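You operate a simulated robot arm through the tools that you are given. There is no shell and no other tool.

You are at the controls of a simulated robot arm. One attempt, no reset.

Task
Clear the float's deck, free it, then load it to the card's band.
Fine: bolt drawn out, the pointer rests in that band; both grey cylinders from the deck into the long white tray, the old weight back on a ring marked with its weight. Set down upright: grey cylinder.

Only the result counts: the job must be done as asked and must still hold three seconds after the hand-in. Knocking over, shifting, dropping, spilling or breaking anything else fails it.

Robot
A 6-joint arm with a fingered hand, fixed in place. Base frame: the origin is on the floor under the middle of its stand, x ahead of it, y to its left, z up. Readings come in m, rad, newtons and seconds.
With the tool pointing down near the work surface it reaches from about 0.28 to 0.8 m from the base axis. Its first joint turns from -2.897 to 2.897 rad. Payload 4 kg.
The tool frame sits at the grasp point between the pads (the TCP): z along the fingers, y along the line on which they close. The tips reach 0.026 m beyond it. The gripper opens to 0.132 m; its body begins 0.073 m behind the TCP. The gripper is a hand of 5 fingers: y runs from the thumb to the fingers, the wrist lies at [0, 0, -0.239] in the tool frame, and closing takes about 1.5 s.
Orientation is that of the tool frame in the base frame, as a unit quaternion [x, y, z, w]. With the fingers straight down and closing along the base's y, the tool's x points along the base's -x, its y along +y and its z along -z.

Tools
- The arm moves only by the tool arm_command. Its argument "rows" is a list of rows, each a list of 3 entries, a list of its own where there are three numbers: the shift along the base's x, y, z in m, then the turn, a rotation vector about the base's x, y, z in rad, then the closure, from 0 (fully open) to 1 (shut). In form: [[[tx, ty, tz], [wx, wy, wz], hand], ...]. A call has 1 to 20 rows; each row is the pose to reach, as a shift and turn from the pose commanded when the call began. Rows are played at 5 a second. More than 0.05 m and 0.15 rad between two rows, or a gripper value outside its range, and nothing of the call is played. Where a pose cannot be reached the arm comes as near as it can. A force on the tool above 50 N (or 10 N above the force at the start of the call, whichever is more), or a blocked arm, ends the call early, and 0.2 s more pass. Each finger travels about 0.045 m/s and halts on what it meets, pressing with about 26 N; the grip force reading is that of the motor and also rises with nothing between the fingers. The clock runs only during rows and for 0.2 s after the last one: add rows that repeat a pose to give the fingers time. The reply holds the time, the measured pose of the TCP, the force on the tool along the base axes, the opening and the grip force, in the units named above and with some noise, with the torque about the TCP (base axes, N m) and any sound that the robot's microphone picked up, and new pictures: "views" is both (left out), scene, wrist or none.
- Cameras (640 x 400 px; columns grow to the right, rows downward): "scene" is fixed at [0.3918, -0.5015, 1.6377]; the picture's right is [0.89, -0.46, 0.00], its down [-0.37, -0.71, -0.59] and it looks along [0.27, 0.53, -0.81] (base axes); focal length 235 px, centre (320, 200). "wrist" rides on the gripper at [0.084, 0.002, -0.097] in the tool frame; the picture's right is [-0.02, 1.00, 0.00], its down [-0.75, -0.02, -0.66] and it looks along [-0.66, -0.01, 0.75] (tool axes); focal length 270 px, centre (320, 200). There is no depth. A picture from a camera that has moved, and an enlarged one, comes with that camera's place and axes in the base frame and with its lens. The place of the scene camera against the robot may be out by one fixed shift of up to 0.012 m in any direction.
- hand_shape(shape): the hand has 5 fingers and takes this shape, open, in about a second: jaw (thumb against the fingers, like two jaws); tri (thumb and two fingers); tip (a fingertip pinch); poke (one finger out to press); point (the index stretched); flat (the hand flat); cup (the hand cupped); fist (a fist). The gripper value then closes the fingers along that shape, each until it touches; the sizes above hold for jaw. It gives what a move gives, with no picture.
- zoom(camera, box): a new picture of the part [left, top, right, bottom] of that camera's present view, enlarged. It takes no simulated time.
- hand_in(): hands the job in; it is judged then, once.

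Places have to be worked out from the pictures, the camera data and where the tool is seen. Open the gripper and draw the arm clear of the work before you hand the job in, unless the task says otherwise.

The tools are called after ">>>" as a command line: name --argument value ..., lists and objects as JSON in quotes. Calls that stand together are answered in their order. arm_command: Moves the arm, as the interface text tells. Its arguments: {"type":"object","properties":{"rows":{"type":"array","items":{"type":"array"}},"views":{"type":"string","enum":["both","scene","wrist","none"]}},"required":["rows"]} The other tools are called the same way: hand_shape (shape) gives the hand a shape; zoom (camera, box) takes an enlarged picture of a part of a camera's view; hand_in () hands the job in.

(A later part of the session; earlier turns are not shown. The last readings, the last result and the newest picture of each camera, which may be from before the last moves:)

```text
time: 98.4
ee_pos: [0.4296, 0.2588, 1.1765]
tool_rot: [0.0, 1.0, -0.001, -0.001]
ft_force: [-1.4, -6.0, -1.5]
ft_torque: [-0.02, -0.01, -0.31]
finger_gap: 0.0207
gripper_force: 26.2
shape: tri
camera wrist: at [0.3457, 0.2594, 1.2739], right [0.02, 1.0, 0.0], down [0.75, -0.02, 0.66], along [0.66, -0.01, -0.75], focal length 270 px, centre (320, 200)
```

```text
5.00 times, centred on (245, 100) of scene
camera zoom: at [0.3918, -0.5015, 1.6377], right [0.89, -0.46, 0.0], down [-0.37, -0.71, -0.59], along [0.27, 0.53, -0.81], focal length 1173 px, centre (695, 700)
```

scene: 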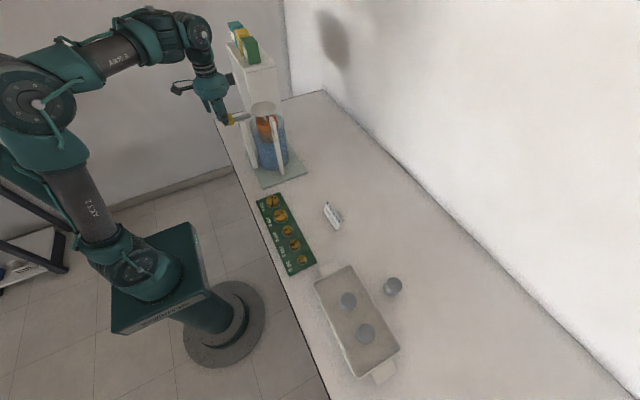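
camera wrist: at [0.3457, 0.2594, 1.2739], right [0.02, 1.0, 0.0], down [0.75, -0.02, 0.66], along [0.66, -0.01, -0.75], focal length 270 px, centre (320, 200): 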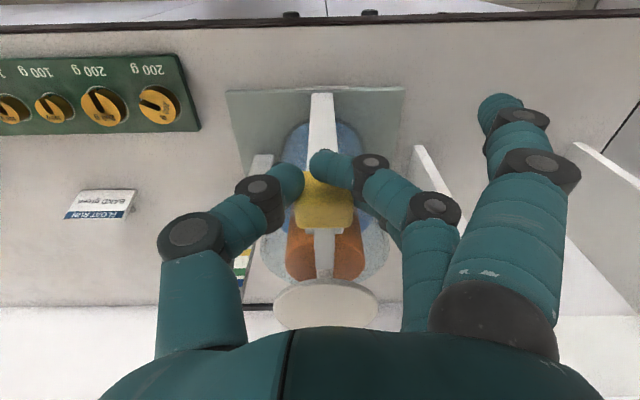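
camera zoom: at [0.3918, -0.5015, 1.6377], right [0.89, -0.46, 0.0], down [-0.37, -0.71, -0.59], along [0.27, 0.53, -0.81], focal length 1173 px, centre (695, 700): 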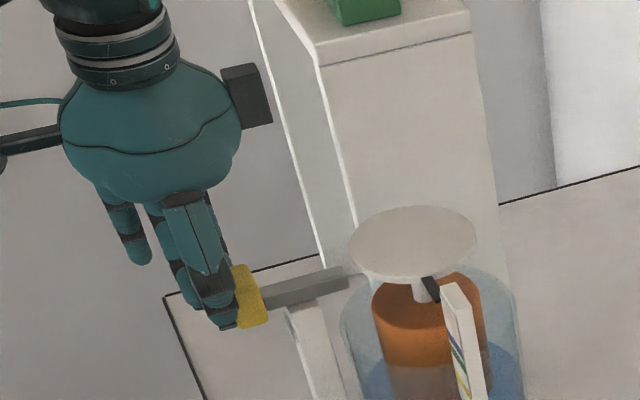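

The knob stayed in place while the fingers slid — the bolt is at the end of its travel, fully drawn. I open, lift clear, and go for a horizontal look at the pointer and bands.

>>> arm_command --rows '[[[-0.004, 0, 0.0], [0, 0, 0], 0.8], [[-0.006, 0, 0.0], [0, 0, 0], 0.5], [[-0.006, 0, 0.0], [0, 0, 0], 0.3], [[-0.006, 0, 0.03], [0, 0, 0], 0.3], [[-0.006, 0, 0.06], [0, 0, 0], 0.3], [[-0.006, -0.02, 0.09], [0, 0, 0], 0.3], [[-0.006, -0.05, 0.09], [0, 0, 0.1], 0.3], [[-0.006, -0.08, 0.09], [0, 0, 0.2], 0.3], [[-0.006, -0.08, 0.09], [0, 0, 0.3], 0.3], [[-0.006, -0.08, 0.09], [0, 0, 0.4], 0.3], [[-0.006, -0.08, 0.09], [0, 0, 0.4], 0.3]]' --views "none"

>>> arm_command --rows '[[[0, 0, -0.01], [0.055, -0.13, 0], 0.3], [[0, 0, -0.02], [0.11, -0.26, 0], 0.3], [[0, 0, -0.03], [0.165, -0.39, 0], 0.3], [[0, 0, -0.04], [0.22, -0.52, 0], 0.3], [[0, 0, -0.05], [0.275, -0.65, 0], 0.3], [[0, 0, -0.05], [0.306, -0.723, 0], 0.3], [[0, 0, -0.05], [0.306, -0.723, 0], 0.3]]' --views "both"

>>> zoom --camera "wrist" --box '[220, 0, 420, 150]'

```text
time: 100.8
ee_pos: [0.4254, 0.18, 1.2668]
tool_rot: [-0.198, 0.98, 0.0, 0.0]
ft_force: [0.0, 0.2, -0.3]
ft_torque: [0.05, 0.01, 0.0]
finger_gap: 0.092
gripper_force: 0.0
shape: tri
```

```text
time: 102.4
ee_pos: [0.4243, 0.1797, 1.2169]
tool_rot: [-0.182, 0.905, 0.077, 0.376]
ft_force: [0.1, -0.2, -0.5]
ft_torque: [0.0, -0.01, -0.02]
finger_gap: 0.092
gripper_force: 0.0
shape: tri
camera wrist: at [0.305, 0.131, 1.2255], right [-0.38, 0.93, 0.02], down [0.07, 0.01, 1.0], along [0.92, 0.38, -0.07], focal length 270 px, centre (320, 200)
```

scene: 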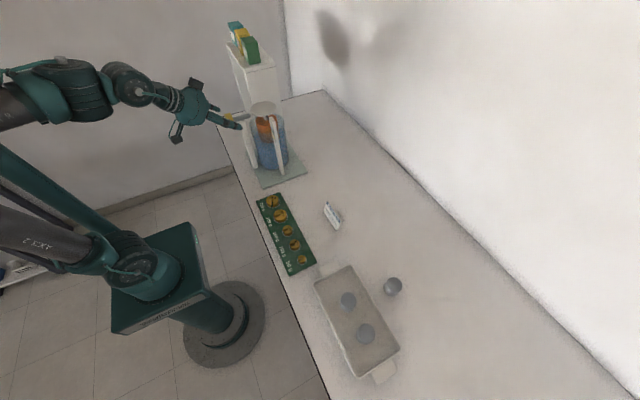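
wrist: 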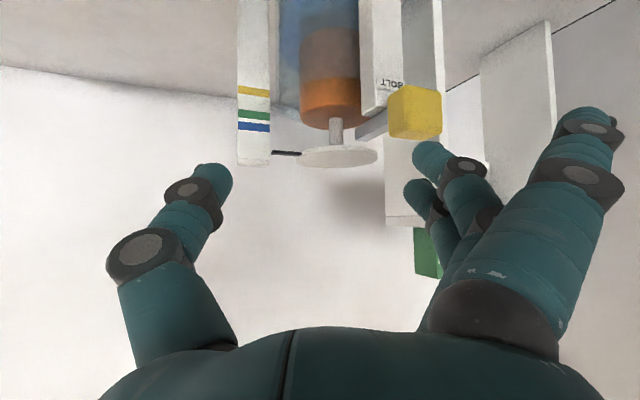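

```text
2.67 times, centred on (320, 75) of wrist
camera zoom: at [0.305, 0.131, 1.2255], right [-0.38, 0.93, 0.02], down [0.07, 0.01, 1.0], along [0.92, 0.38, -0.07], focal length 721 px, centre (320, 533)
```

zoom: 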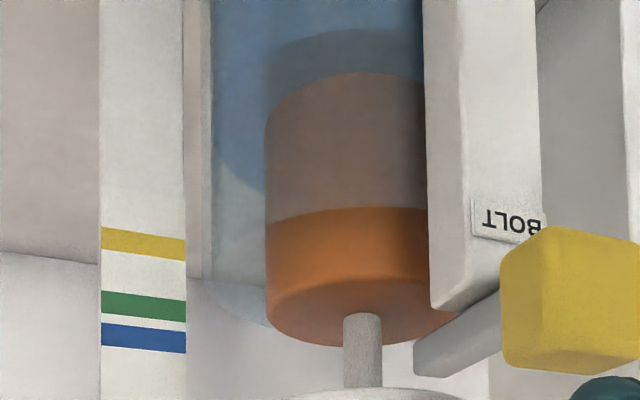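

Good horizontal view. I zoom on the bands and the pointer together.

>>> zoom --camera "wrist" --box '[225, 70, 345, 180]'

>>> zoom --camera "wrist" --box '[230, 70, 460, 250]'

```text
3.64 times, centred on (285, 125) of wrist
camera zoom: at [0.305, 0.131, 1.2255], right [-0.38, 0.93, 0.02], down [0.07, 0.01, 1.0], along [0.92, 0.38, -0.07], focal length 983 px, centre (447, 473)
```

zoom: 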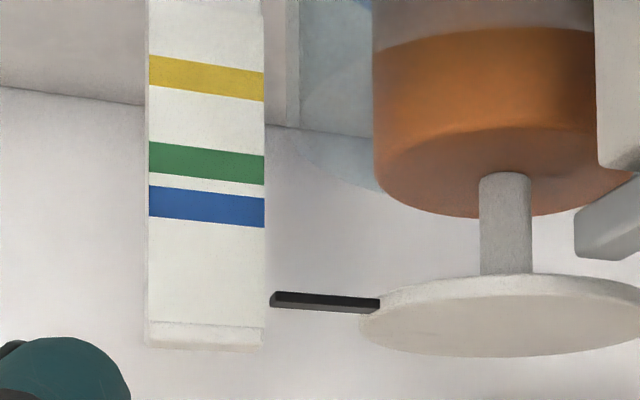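

```text
2.22 times, centred on (345, 160) of wrist
camera zoom: at [0.305, 0.131, 1.2255], right [-0.38, 0.93, 0.02], down [0.07, 0.01, 1.0], along [0.92, 0.38, -0.07], focal length 601 px, centre (264, 289)
```

zoom: 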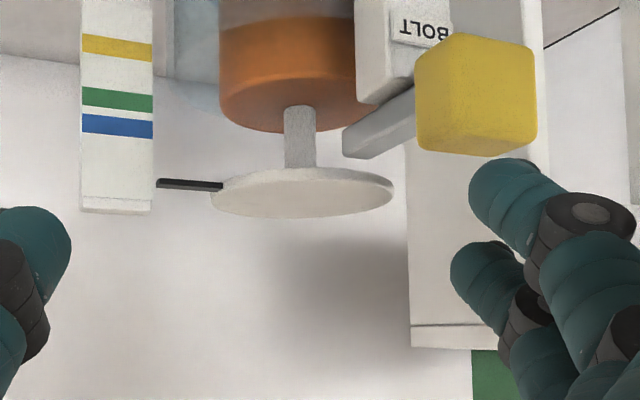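

The pointer still sits at z≈1.163 with no load; bands: blue ≈1.140, green ≈1.129 (±0.004), yellow ≈1.107. The needed sinks (23 : 34 : 56 mm) match loads 100 : 150 : 250 g, so green should be 150 g = 100 g + 50 g. I go to fetch a 100 g weight first: untilt, then yaw to φ=90°.

>>> arm_command --rows '[[[-0.01, -0.015, 0.01], [-0.047, 0.111, 0], 0.3], [[-0.015, -0.03, 0.02], [-0.093, 0.222, 0], 0.3], [[-0.015, -0.045, 0.02], [-0.14, 0.333, 0], 0.3], [[-0.015, -0.06, 0.01], [-0.187, 0.444, 0], 0.3], [[-0.015, -0.07, 0.0], [-0.2333, 0.555, 0], 0.3], [[-0.015, -0.07, 0.0], [-0.2333, 0.555, 0], 0.3]]' --views "none"

>>> arm_command --rows '[[[0.005, -0.02, -0.01], [0, 0, 0.13], 0.3], [[0.01, -0.04, -0.02], [0, 0, 0.26], 0.3], [[0.02, -0.065, -0.03], [0, 0, 0.39], 0.3], [[0.03, -0.09, -0.045], [0, 0, 0.52], 0.3], [[0.04, -0.115, -0.06], [0, 0, 0.65], 0.3], [[0.05, -0.14, -0.075], [0, 0, 0.78], 0.3], [[0.06, -0.165, -0.1], [0, 0, 0.91], 0.3], [[0.065, -0.19, -0.12], [0, 0, 1.04], 0.3], [[0.072, -0.21, -0.145], [0, 0, 1.173], 0.3], [[0.072, -0.21, -0.145], [0, 0, 1.173], 0.3]]' --views "both"

>>> zoom --camera "wrist" --box '[200, 0, 440, 200]'

```text
time: 103.8
ee_pos: [0.4078, 0.1104, 1.2177]
tool_rot: [-0.197, 0.976, 0.02, 0.088]
ft_force: [0.1, 0.3, -0.6]
ft_torque: [-0.05, 0.0, 0.02]
finger_gap: 0.0922
gripper_force: 0.1
shape: tri
```

```text
time: 106.0
ee_pos: [0.4923, -0.0958, 1.0882]
tool_rot: [-0.702, 0.705, 0.071, 0.066]
ft_force: [-1.0, 0.5, -1.0]
ft_torque: [-0.01, 0.01, 0.03]
finger_gap: 0.0922
gripper_force: 0.1
shape: tri
out of reach, approached as far as the arm can: row 9, 10
camera wrist: at [0.4904, -0.198, 1.1681], right [-1.0, 0.02, 0.01], down [0.02, 0.61, 0.79], along [0.01, 0.79, -0.61], focal length 270 px, centre (320, 200)
```

scene: 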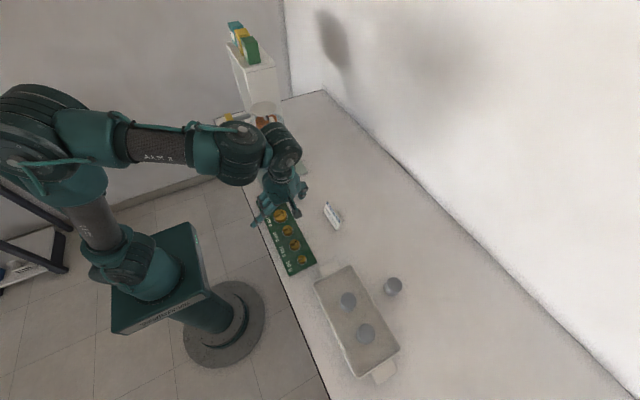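
wrist: 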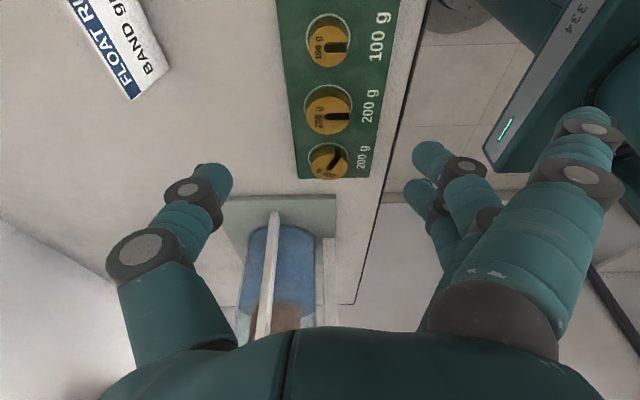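

```text
2.00 times, centred on (320, 100) of wrist
camera zoom: at [0.4904, -0.198, 1.1681], right [-1.0, 0.02, 0.01], down [0.02, 0.61, 0.79], along [0.01, 0.79, -0.61], focal length 541 px, centre (320, 400)
```

zoom: 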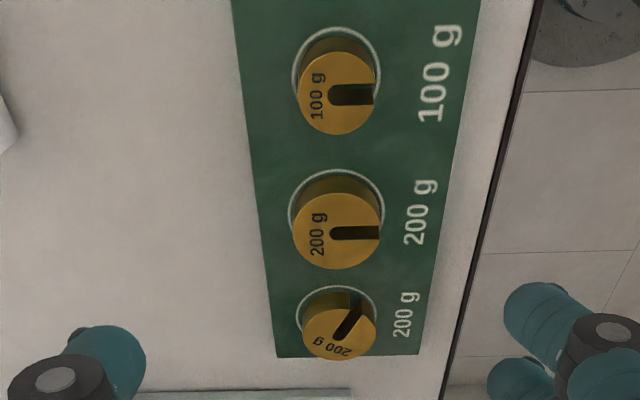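

At φ=90° I'm at a joint limit here, so I use φ=60° instead, which still clears the neighbours. The nearer 100 g weight is at ≈(0.481, −0.097); I yaw −30° and come down to TCP z≈1.0 above it.

>>> arm_command --rows '[[[-0.003, -0.001, -0.01], [0, 0, -0.131], 0.4], [[-0.007, -0.003, -0.03], [0, 0, -0.262], 0.4], [[-0.01, -0.004, -0.05], [0, 0, -0.393], 0.4], [[-0.0138, -0.0057, -0.07], [0, 0, -0.5236], 0.4], [[-0.0138, -0.0057, -0.085], [0, 0, -0.5236], 0.4], [[-0.0138, -0.0057, -0.085], [0, 0, -0.5236], 0.4]]' --views "both"

>>> zoom --camera "wrist" --box '[200, 20, 440, 220]'

>>> zoom --camera "scene" --box '[240, 170, 340, 270]'

```text
time: 107.4
ee_pos: [0.4772, -0.1002, 1.0045]
tool_rot: [-0.497, 0.863, 0.048, 0.079]
ft_force: [-0.4, -0.5, 1.0]
ft_torque: [0.02, 0.01, 0.0]
finger_gap: 0.0798
gripper_force: 0.1
shape: tri
camera wrist: at [0.4257, -0.1871, 1.0851], right [-0.86, 0.52, 0.01], down [0.33, 0.53, 0.78], along [0.4, 0.67, -0.62], focal length 270 px, centre (320, 200)
```

scene: 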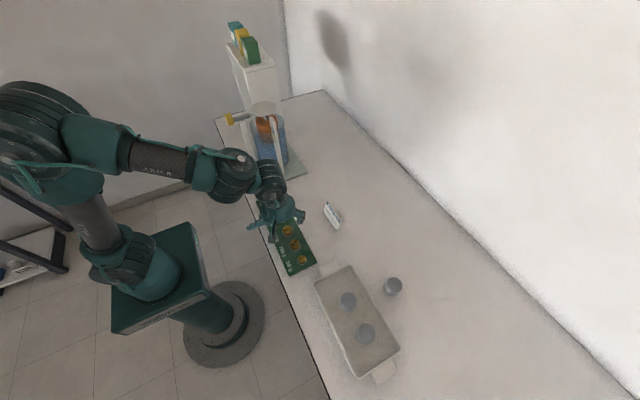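
wrist: 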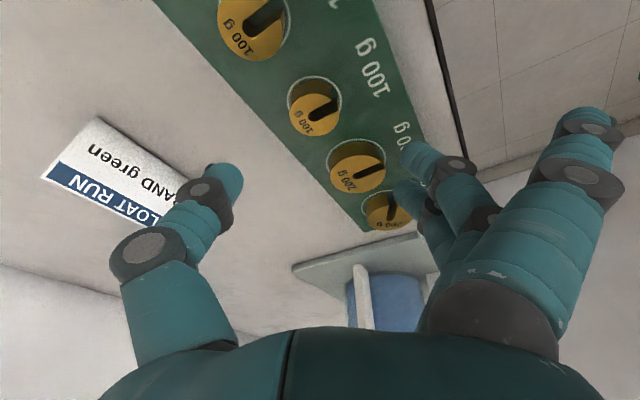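

```text
2.00 times, centred on (320, 120) of wrist
camera zoom: at [0.4257, -0.1871, 1.0851], right [-0.86, 0.52, 0.01], down [0.33, 0.53, 0.78], along [0.4, 0.67, -0.62], focal length 541 px, centre (320, 360)
```

zoom: 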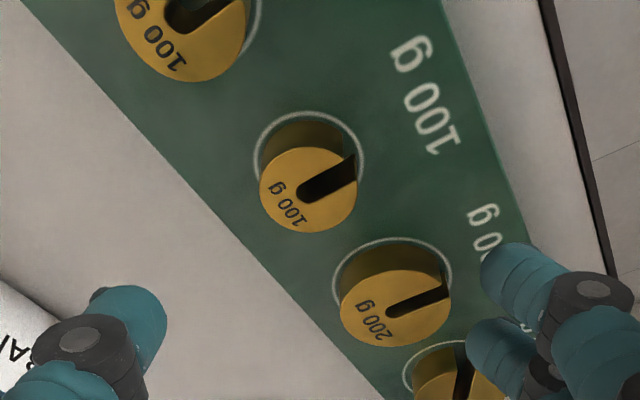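

```text
4.00 times, centred on (290, 220) of scene
camera zoom: at [0.3918, -0.5015, 1.6377], right [0.89, -0.46, 0.0], down [-0.37, -0.71, -0.59], along [0.27, 0.53, -0.81], focal length 939 px, centre (440, 120)
```

zoom: 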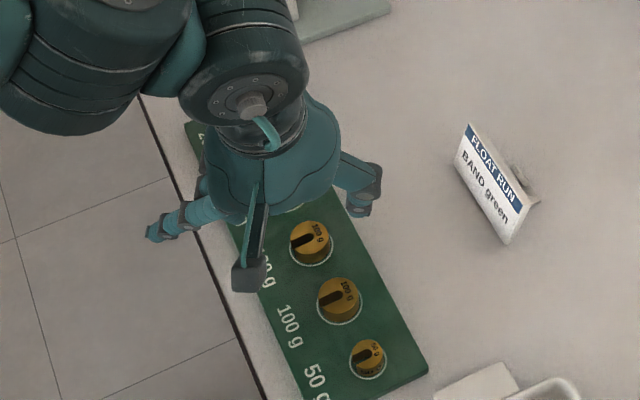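

The 100 g weight is at ≈(0.4825, −0.097), radius ~0.0165. I centre on it and descend to TCP z≈0.949.

>>> arm_command --rows '[[[0.0015, -0.001, -0.015], [0, 0, 0], 0.4], [[0.003, -0.0018, -0.03], [0, 0, 0], 0.4], [[0.003, -0.0018, -0.045], [0, 0, 0], 0.4], [[0.003, -0.0018, -0.055], [0, 0, 0], 0.4], [[0.003, -0.0018, -0.055], [0, 0, 0], 0.4]]' --views "both"

>>> zoom --camera "wrist" --box '[180, 50, 460, 250]'

>>> zoom --camera "scene" --box '[240, 180, 340, 270]'

```text
time: 108.6
ee_pos: [0.4813, -0.1005, 0.9498]
tool_rot: [-0.499, 0.862, 0.047, 0.079]
ft_force: [-0.6, -0.3, 0.5]
ft_torque: [-0.05, -0.03, 0.0]
finger_gap: 0.0797
gripper_force: 0.0
shape: tri
camera wrist: at [0.429, -0.1879, 1.029], right [-0.86, 0.52, 0.01], down [0.33, 0.53, 0.78], along [0.4, 0.67, -0.62], focal length 270 px, centre (320, 200)
```

scene: 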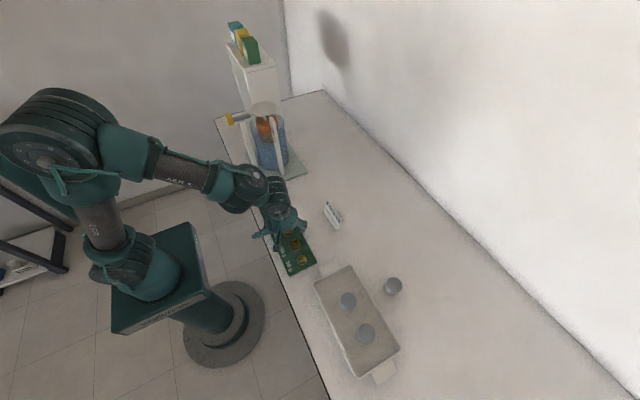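
wrist: 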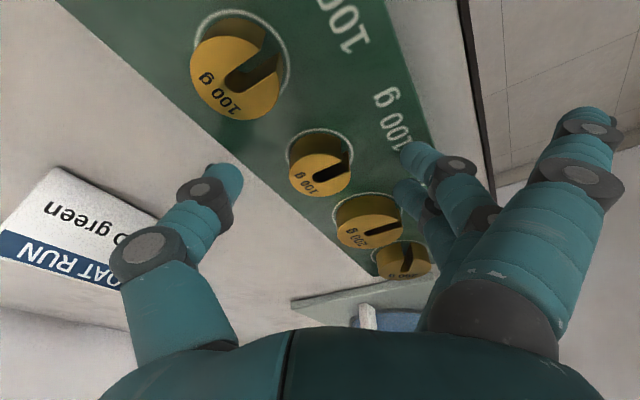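

```text
2.00 times, centred on (320, 150) of wrist
camera zoom: at [0.429, -0.1879, 1.029], right [-0.86, 0.52, 0.01], down [0.33, 0.53, 0.78], along [0.4, 0.67, -0.62], focal length 541 px, centre (320, 300)
```

zoom: 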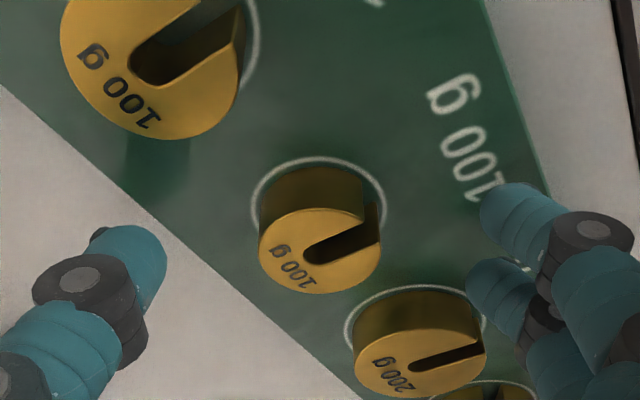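

```text
4.44 times, centred on (290, 225) of scene
camera zoom: at [0.3918, -0.5015, 1.6377], right [0.89, -0.46, 0.0], down [-0.37, -0.71, -0.59], along [0.27, 0.53, -0.81], focal length 1043 px, centre (453, 89)
```

zoom: 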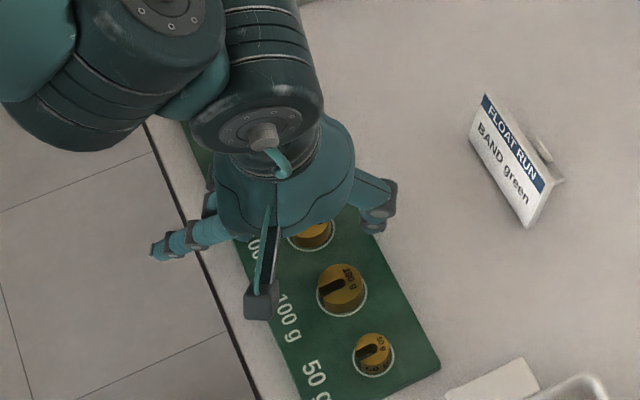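

Well centred between thumb and fingers. I close on the 100 g weight.

>>> arm_command --rows '[[[0, 0, -0.001], [0, 0, 0], 0.5], [[0, 0, -0.001], [0, 0, 0], 0.65], [[0, 0, -0.001], [0, 0, 0], 0.8], [[0, 0, -0.001], [0, 0, 0], 0.9], [[0, 0, -0.001], [0, 0, 0], 1], [[0, 0, -0.001], [0, 0, 0], 1], [[0, 0, -0.001], [0, 0, 0], 1], [[0, 0, -0.001], [0, 0, 0], 1]]' --views "wrist"

>>> zoom --camera "wrist" --box '[180, 50, 460, 250]'

```text
time: 110.4
ee_pos: [0.4804, -0.1011, 0.9471]
tool_rot: [-0.498, 0.862, 0.047, 0.078]
ft_force: [0.1, 0.9, -0.4]
ft_torque: [0.02, 0.01, -0.02]
finger_gap: 0.0227
gripper_force: 25.4
shape: tri
camera wrist: at [0.4291, -0.188, 1.0277], right [-0.86, 0.52, 0.01], down [0.33, 0.53, 0.78], along [0.4, 0.67, -0.62], focal length 270 px, centre (320, 200)
```

wrist: 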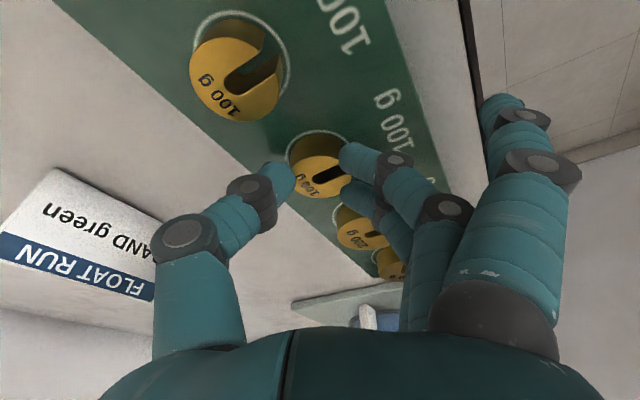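

```text
2.00 times, centred on (320, 150) of wrist
camera zoom: at [0.4291, -0.188, 1.0277], right [-0.86, 0.52, 0.01], down [0.33, 0.53, 0.78], along [0.4, 0.67, -0.62], focal length 541 px, centre (320, 300)
```

zoom: 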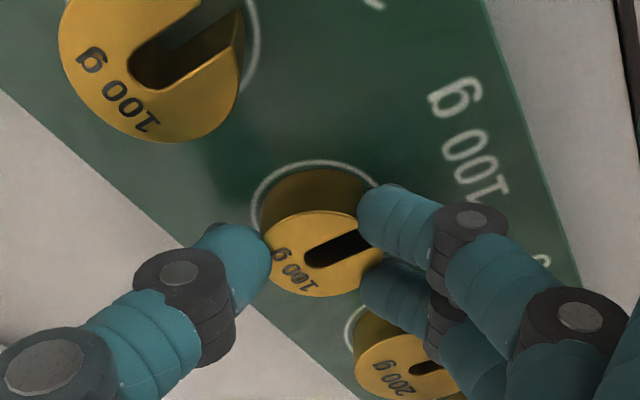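

Gripped. I lift straight up 6 cm and check that only this weight comes along.

>>> arm_command --rows '[[[0, 0, 0.006], [0, 0, 0], 1], [[0, 0, 0.018], [0, 0, 0], 1], [[0, 0, 0.035], [0, 0, 0], 1], [[0, 0, 0.06], [0, 0, 0], 1], [[0, 0, 0.06], [0, 0, 0], 1]]' --views "both"

>>> zoom --camera "wrist" --box '[180, 50, 460, 250]'

>>> zoom --camera "scene" --box '[240, 180, 340, 270]'

```text
time: 111.6
ee_pos: [0.4805, -0.0987, 1.0103]
tool_rot: [-0.497, 0.863, 0.047, 0.079]
ft_force: [-0.7, -0.5, -1.2]
ft_torque: [-0.01, 0.03, -0.01]
finger_gap: 0.0229
gripper_force: 25.9
shape: tri
camera wrist: at [0.4296, -0.1866, 1.0901], right [-0.86, 0.52, 0.01], down [0.33, 0.53, 0.78], along [0.4, 0.67, -0.62], focal length 270 px, centre (320, 200)
```

scene: 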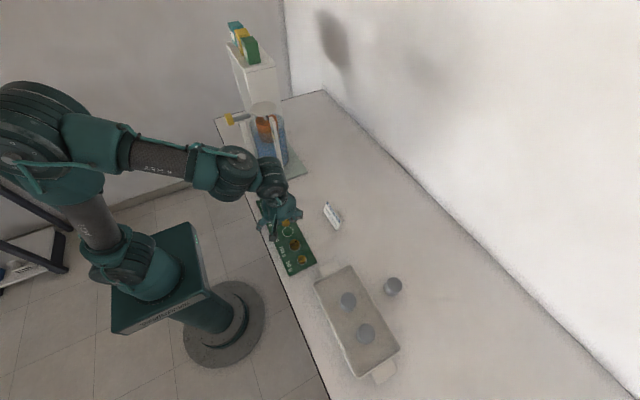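
wrist: 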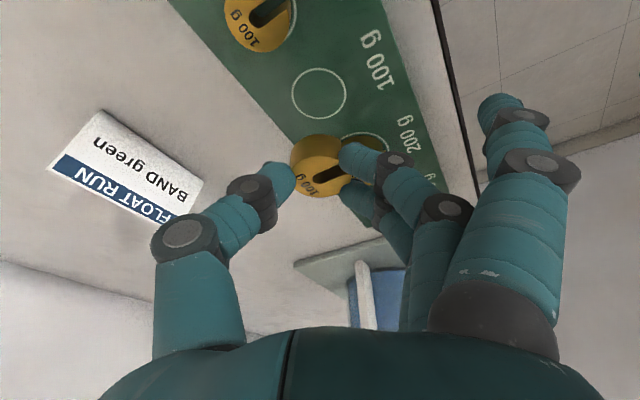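

```text
2.00 times, centred on (320, 150) of wrist
camera zoom: at [0.4296, -0.1866, 1.0901], right [-0.86, 0.52, 0.01], down [0.33, 0.53, 0.78], along [0.4, 0.67, -0.62], focal length 541 px, centre (320, 300)
```

zoom: 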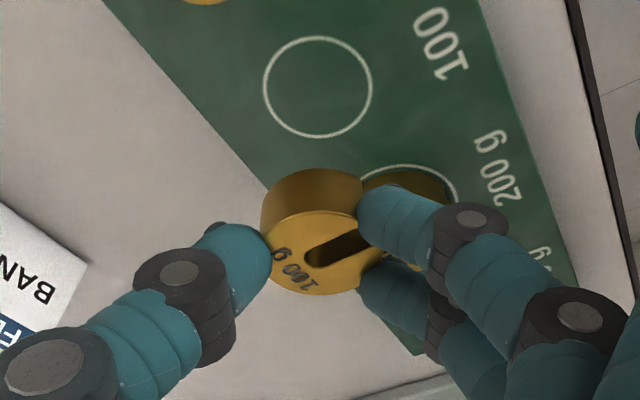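

```text
4.44 times, centred on (290, 225) of scene
camera zoom: at [0.3918, -0.5015, 1.6377], right [0.89, -0.46, 0.0], down [-0.37, -0.71, -0.59], along [0.27, 0.53, -0.81], focal length 1043 px, centre (453, 89)
```

zoom: 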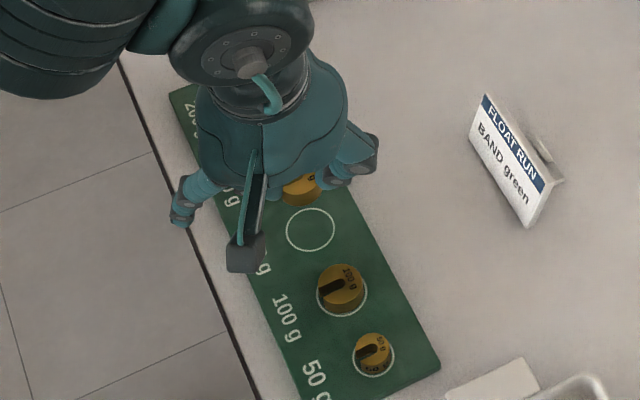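

The 100 g weight is held level. I carry it up and around to in front of the float, yawing to φ≈24.6°.

>>> arm_command --rows '[[[-0.005, 0.01, 0.04], [0, 0, 0], 1], [[-0.01, 0.025, 0.08], [0, 0, -0.08], 1], [[-0.02, 0.05, 0.12], [0, 0, -0.17], 1], [[-0.03, 0.08, 0.155], [0, 0, -0.26], 1], [[-0.04, 0.11, 0.185], [0, 0, -0.35], 1], [[-0.05, 0.15, 0.215], [0, 0, -0.44], 1], [[-0.06, 0.185, 0.235], [0, 0, -0.53], 1], [[-0.06, 0.22, 0.245], [0, 0, -0.618], 1], [[-0.06, 0.22, 0.245], [0, 0, -0.618], 1]]' --views "none"

>>> arm_command --rows '[[[0.03, 0.03, 0.0], [0, 0, 0], 1], [[0.06, 0.06, 0.0], [0, 0, 0], 1], [[0.09, 0.09, 0.0], [0, 0, 0], 1], [[0.115, 0.115, -0.005], [0, 0, 0], 1], [[0.137, 0.133, -0.02], [0, 0, 0], 1], [[0.137, 0.133, -0.02], [0, 0, 0], 1]]' --views "both"

>>> zoom --camera "wrist" --box '[180, 20, 460, 240]'

>>> zoom --camera "scene" --box '[210, 40, 310, 140]'

```text
refused: row 6 steps farther than a row can; nothing moved
```

```text
time: 113.0
ee_pos: [0.6195, 0.0312, 0.9849]
tool_rot: [-0.498, 0.862, 0.047, 0.079]
ft_force: [0.1, 0.4, 0.0]
ft_torque: [0.01, 0.01, 0.02]
finger_gap: 0.023
gripper_force: 25.9
shape: tri
camera wrist: at [0.5675, -0.0558, 1.0666], right [-0.86, 0.52, 0.01], down [0.33, 0.53, 0.78], along [0.4, 0.67, -0.62], focal length 270 px, centre (320, 200)
```

scene: 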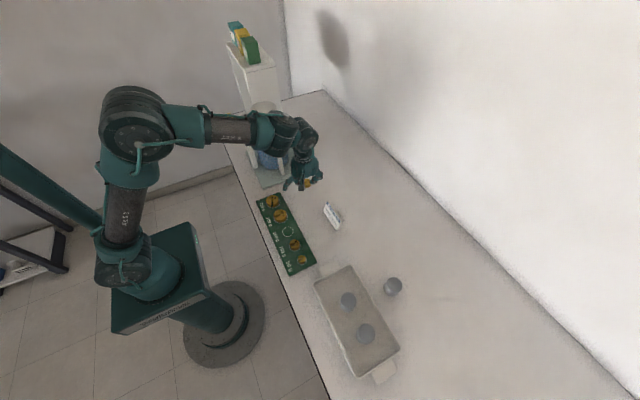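
wrist: 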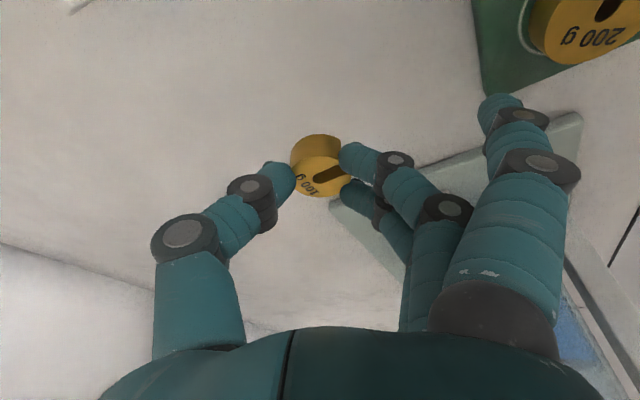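

```text
1.82 times, centred on (320, 130) of wrist
camera zoom: at [0.5675, -0.0558, 1.0666], right [-0.86, 0.52, 0.01], down [0.33, 0.53, 0.78], along [0.4, 0.67, -0.62], focal length 491 px, centre (320, 327)
```

zoom: 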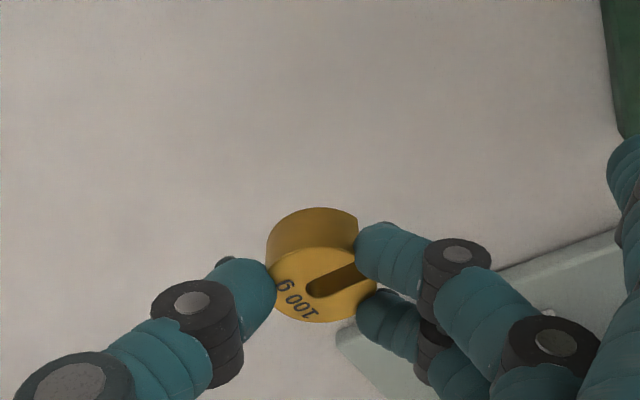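

```text
4.00 times, centred on (260, 90) of scene
camera zoom: at [0.3918, -0.5015, 1.6377], right [0.89, -0.46, 0.0], down [-0.37, -0.71, -0.59], along [0.27, 0.53, -0.81], focal length 939 px, centre (560, 640)
```

zoom: 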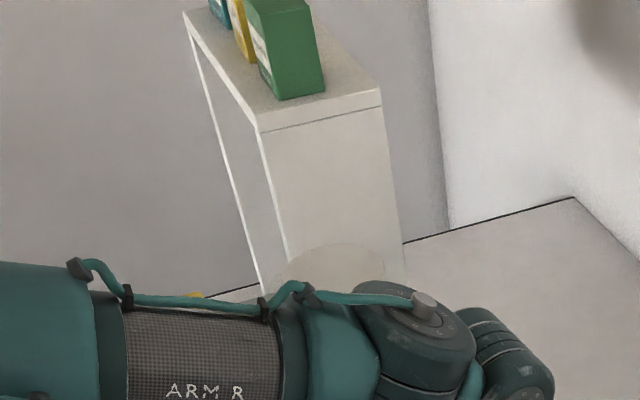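

The first of those two calls was refused for too large a step, so the second ran from the low pose and took the hand to (0.62, 0.03, 0.985) instead. Forces show no contact; before moving I check the card, board and apparatus for any disturbance.

>>> zoom --camera "scene" --box '[240, 160, 380, 280]'

>>> zoom --camera "scene" --box '[200, 80, 340, 200]'

```text
3.33 times, centred on (310, 220) of scene
camera zoom: at [0.3918, -0.5015, 1.6377], right [0.89, -0.46, 0.0], down [-0.37, -0.71, -0.59], along [0.27, 0.53, -0.81], focal length 782 px, centre (353, 133)
```

zoom: 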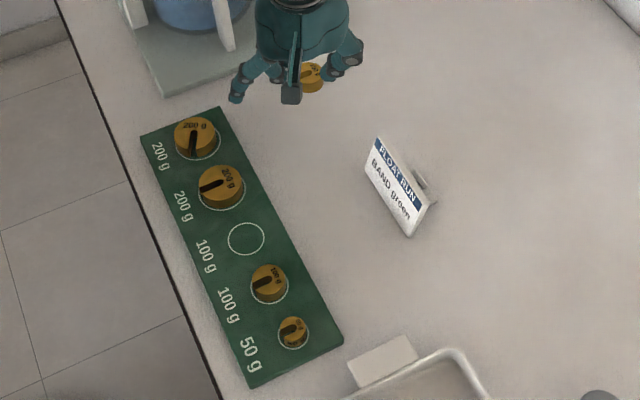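

```text
3.33 times, centred on (270, 140) of scene
camera zoom: at [0.3918, -0.5015, 1.6377], right [0.89, -0.46, 0.0], down [-0.37, -0.71, -0.59], along [0.27, 0.53, -0.81], focal length 782 px, centre (487, 400)
```

zoom: 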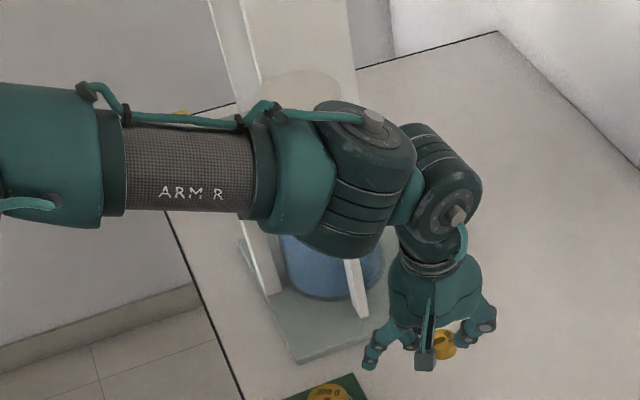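

Everything is undisturbed. I retrace exactly the same path back to above the board.

>>> arm_command --rows '[[[-0.022, -0.018, 0.015], [0, 0, 0], 1], [[-0.047, -0.043, 0.02], [0, 0, 0], 1], [[-0.077, -0.073, 0.02], [0, 0, 0], 1], [[-0.107, -0.103, 0.02], [0, 0, 0], 1], [[-0.137, -0.133, 0.02], [0, 0, 0], 1], [[-0.137, -0.133, 0.02], [0, 0, 0], 1]]' --views "both"

```text
time: 114.4
ee_pos: [0.4819, -0.1033, 1.0066]
tool_rot: [-0.498, 0.862, 0.048, 0.079]
ft_force: [0.4, -0.4, -0.4]
ft_torque: [-0.06, 0.0, -0.03]
finger_gap: 0.0225
gripper_force: 26.1
shape: tri
camera wrist: at [0.4302, -0.1901, 1.0876], right [-0.86, 0.52, 0.01], down [0.33, 0.53, 0.78], along [0.4, 0.67, -0.62], focal length 270 px, centre (320, 200)
```

scene: 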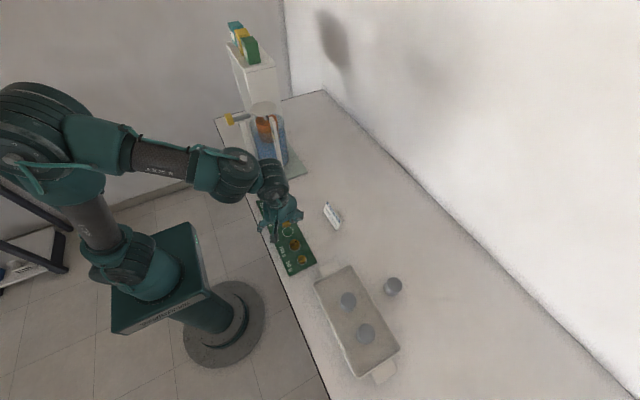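
wrist: 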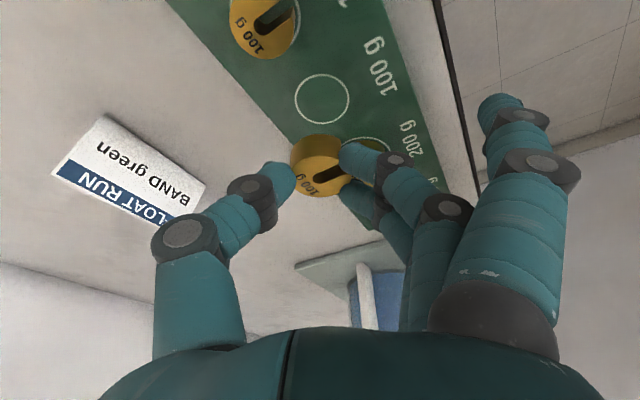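

Safely back above the board. Now the carry with smaller steps: up and around to in front of the float, φ≈24.6°.

>>> arm_command --rows '[[[-0.003, 0.005, 0.04], [0, 0, 0], 1], [[-0.006, 0.015, 0.08], [0, 0, -0.05], 1], [[-0.01, 0.03, 0.12], [0, 0, -0.14], 1], [[-0.02, 0.055, 0.155], [0, 0, -0.23], 1], [[-0.03, 0.085, 0.185], [0, 0, -0.32], 1], [[-0.04, 0.12, 0.21], [0, 0, -0.41], 1], [[-0.05, 0.16, 0.23], [0, 0, -0.5], 1], [[-0.06, 0.2, 0.245], [0, 0, -0.59], 1], [[-0.06, 0.22, 0.245], [0, 0, -0.618], 1], [[-0.06, 0.22, 0.245], [0, 0, -0.618], 1]]' --views "both"

```text
time: 116.6
ee_pos: [0.4222, 0.1184, 1.2536]
tool_rot: [-0.212, 0.973, 0.021, 0.089]
ft_force: [0.5, 0.4, -0.5]
ft_torque: [0.0, -0.03, -0.01]
finger_gap: 0.0225
gripper_force: 25.4
shape: tri
camera wrist: at [0.3299, 0.0768, 1.3339], right [-0.4, 0.92, 0.01], down [0.57, 0.24, 0.78], along [0.72, 0.31, -0.62], focal length 270 px, centre (320, 200)
```

scene: 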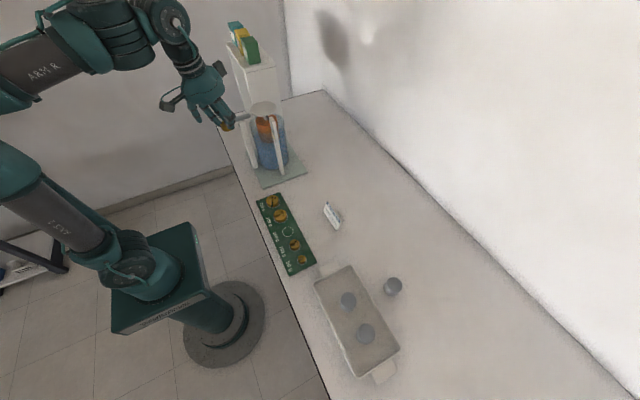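
wrist: 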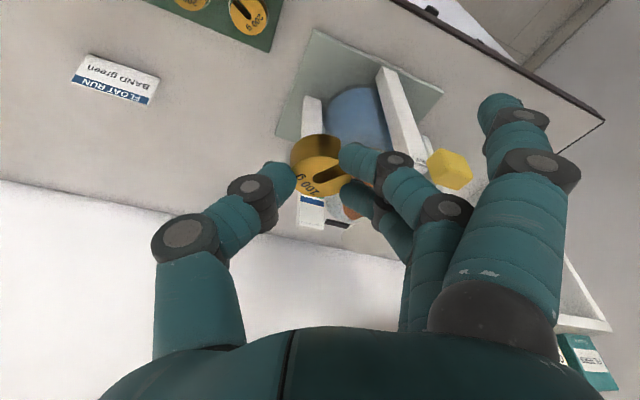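

Good. Now I move over the deck to a pre-place pose, TCP ≈ (0.557, 0.253, 1.242).

>>> arm_command --rows '[[[0.027, 0.027, 0.005], [0, 0, 0], 1], [[0.054, 0.054, 0.005], [0, 0, 0], 1], [[0.081, 0.081, 0.0], [0, 0, 0], 1], [[0.108, 0.108, -0.005], [0, 0, 0], 1], [[0.135, 0.135, -0.012], [0, 0, 0], 1], [[0.135, 0.135, -0.012], [0, 0, 0], 1]]' --views "both"

>>> zoom --camera "wrist" --box '[180, 20, 460, 240]'

>>> zoom --camera "scene" --box '[210, 50, 310, 150]'

```text
time: 118.0
ee_pos: [0.5526, 0.2518, 1.2407]
tool_rot: [-0.212, 0.973, 0.022, 0.089]
ft_force: [-0.6, -0.3, -0.5]
ft_torque: [-0.02, -0.01, 0.0]
finger_gap: 0.0225
gripper_force: 25.7
shape: tri
camera wrist: at [0.4613, 0.211, 1.3214], right [-0.4, 0.92, 0.01], down [0.57, 0.24, 0.78], along [0.72, 0.32, -0.62], focal length 270 px, centre (320, 200)
```

scene: 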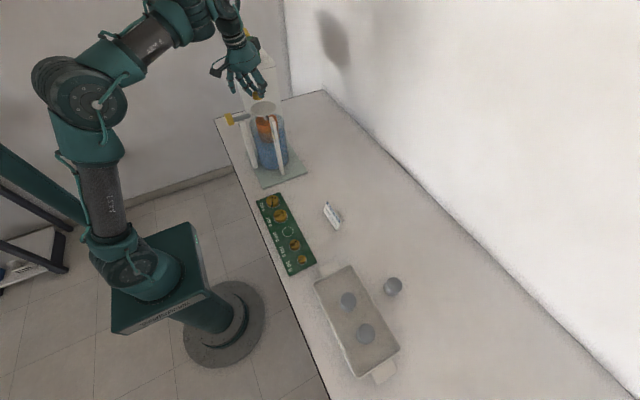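
wrist: 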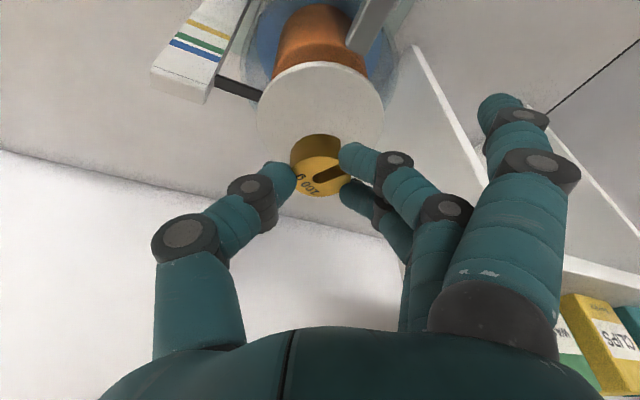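

```text
1.82 times, centred on (320, 130) of wrist
camera zoom: at [0.4613, 0.211, 1.3214], right [-0.4, 0.92, 0.01], down [0.57, 0.24, 0.78], along [0.72, 0.32, -0.62], focal length 491 px, centre (320, 327)
```

zoom: 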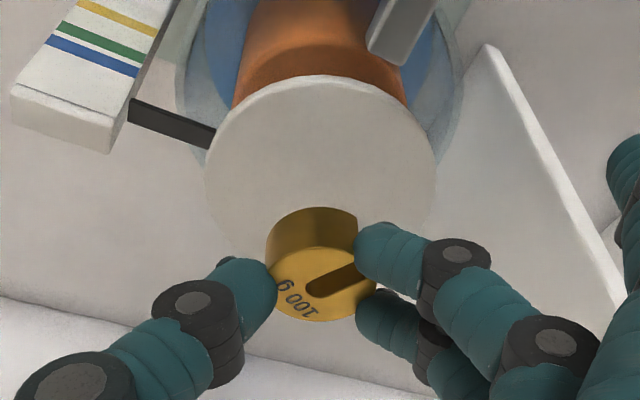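

```text
4.00 times, centred on (260, 100) of scene
camera zoom: at [0.3918, -0.5015, 1.6377], right [0.89, -0.46, 0.0], down [-0.37, -0.71, -0.59], along [0.27, 0.53, -0.81], focal length 939 px, centre (560, 600)
```

zoom: 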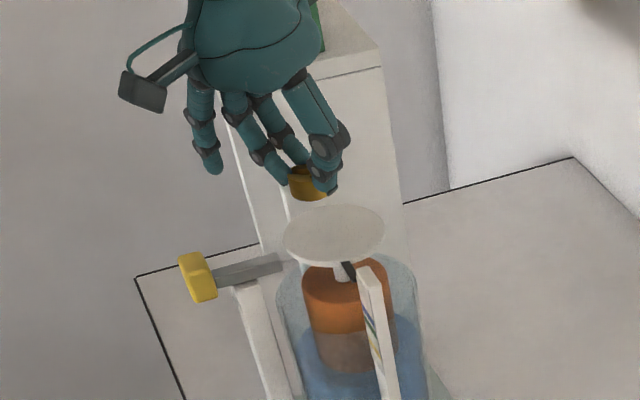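

The held weight is centred over the deck within ~2 mm. I lower until just above first touch and look.

>>> arm_command --rows '[[[0.001, 0.001, -0.01], [0, 0, 0], 1], [[0.0015, 0.001, -0.02], [0, 0, 0], 1], [[0.0015, 0.001, -0.03], [0, 0, 0], 1], [[0.0015, 0.001, -0.04], [0, 0, 0], 1], [[0.0015, 0.001, -0.04], [0, 0, 0], 1]]' --views "both"

>>> zoom --camera "wrist" --box '[180, 20, 460, 240]'

>>> zoom --camera "scene" --box '[220, 70, 300, 150]'

```text
time: 119.2
ee_pos: [0.5566, 0.2536, 1.1995]
tool_rot: [-0.212, 0.973, 0.022, 0.089]
ft_force: [-0.2, -0.6, -0.9]
ft_torque: [0.04, 0.01, -0.04]
finger_gap: 0.0222
gripper_force: 25.9
shape: tri
camera wrist: at [0.4641, 0.2123, 1.2803], right [-0.4, 0.92, 0.01], down [0.57, 0.24, 0.78], along [0.72, 0.32, -0.62], focal length 270 px, centre (320, 200)
```

scene: 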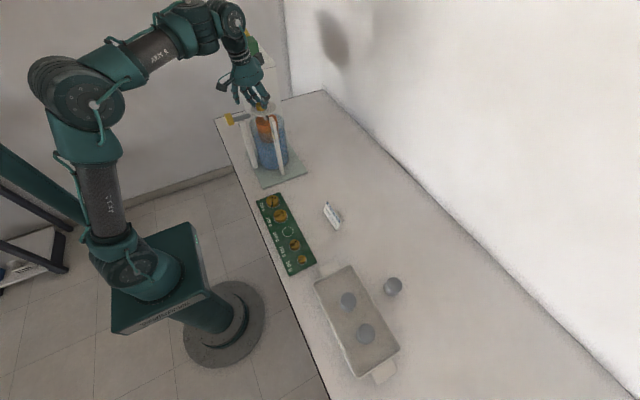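
wrist: 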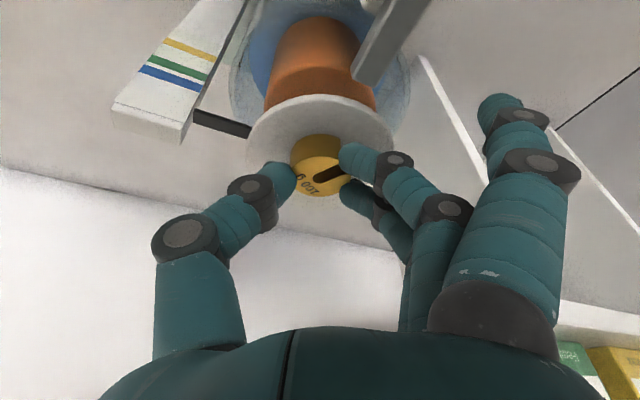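

```text
1.82 times, centred on (320, 130) of wrist
camera zoom: at [0.4641, 0.2123, 1.2803], right [-0.4, 0.92, 0.01], down [0.57, 0.24, 0.78], along [0.72, 0.32, -0.62], focal length 491 px, centre (320, 327)
```

zoom: 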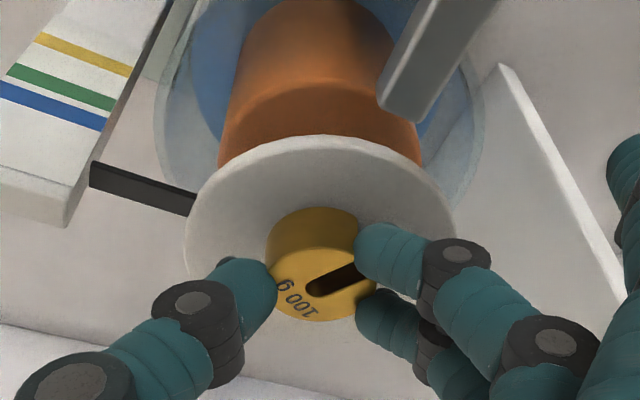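

```text
5.00 times, centred on (260, 110) of scene
camera zoom: at [0.3918, -0.5015, 1.6377], right [0.89, -0.46, 0.0], down [-0.37, -0.71, -0.59], along [0.27, 0.53, -0.81], focal length 1173 px, centre (620, 650)
```

zoom: 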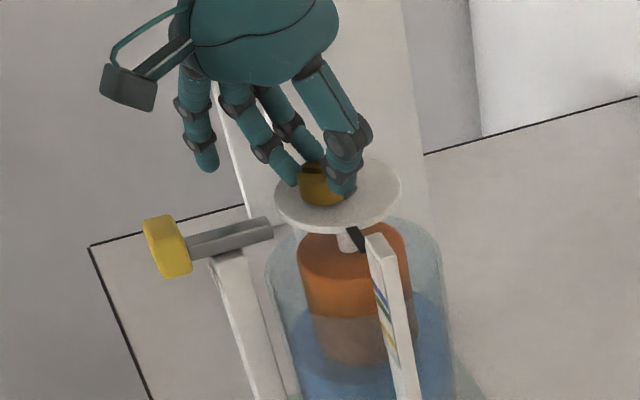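

Seen against the deck's edges, the weight is still ~7 mm short of the deck's centre radially. I shift outward 7 mm (lifting a touch), then lower it onto the deck and let the deck take its weight.

>>> arm_command --rows '[[[0.002, 0.001, 0.003], [0, 0, 0], 1], [[0.0064, 0.0029, 0.003], [0, 0, 0], 1], [[0.0064, 0.0029, 0.0], [0, 0, 0], 1], [[0.0064, 0.0029, -0.004], [0, 0, 0], 1], [[0.0064, 0.0029, -0.008], [0, 0, 0], 1], [[0.0064, 0.0029, -0.008], [0, 0, 0], 1]]' --views "both"

>>> zoom --camera "wrist" --box '[180, 20, 460, 240]'

>>> zoom --camera "scene" --box '[220, 70, 300, 150]'

```text
time: 120.6
ee_pos: [0.5638, 0.2568, 1.1902]
tool_rot: [-0.211, 0.973, 0.021, 0.089]
ft_force: [-0.1, -0.8, -0.4]
ft_torque: [0.01, 0.0, 0.04]
finger_gap: 0.0225
gripper_force: 26.1
shape: tri
camera wrist: at [0.4721, 0.2157, 1.2715], right [-0.4, 0.92, 0.01], down [0.57, 0.24, 0.78], along [0.72, 0.32, -0.62], focal length 270 px, centre (320, 200)
```

scene: 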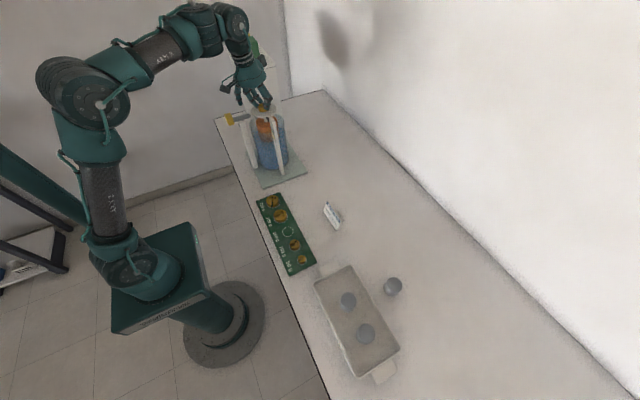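
wrist: 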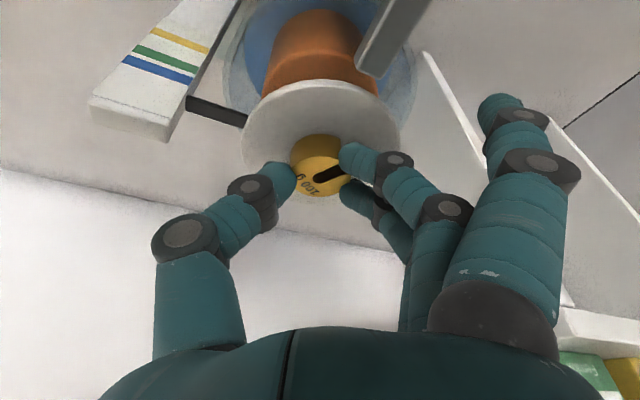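

```text
1.82 times, centred on (320, 130) of wrist
camera zoom: at [0.4721, 0.2157, 1.2715], right [-0.4, 0.92, 0.01], down [0.57, 0.24, 0.78], along [0.72, 0.32, -0.62], focal length 491 px, centre (320, 327)
```

zoom: 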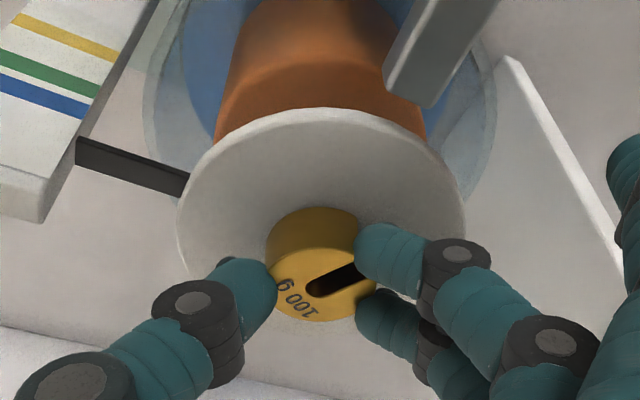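

```text
5.00 times, centred on (260, 110) of scene
camera zoom: at [0.3918, -0.5015, 1.6377], right [0.89, -0.46, 0.0], down [-0.37, -0.71, -0.59], along [0.27, 0.53, -0.81], focal length 1173 px, centre (620, 650)
```

zoom: 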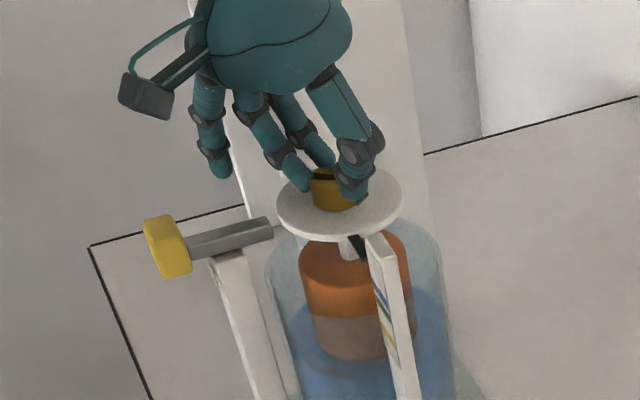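

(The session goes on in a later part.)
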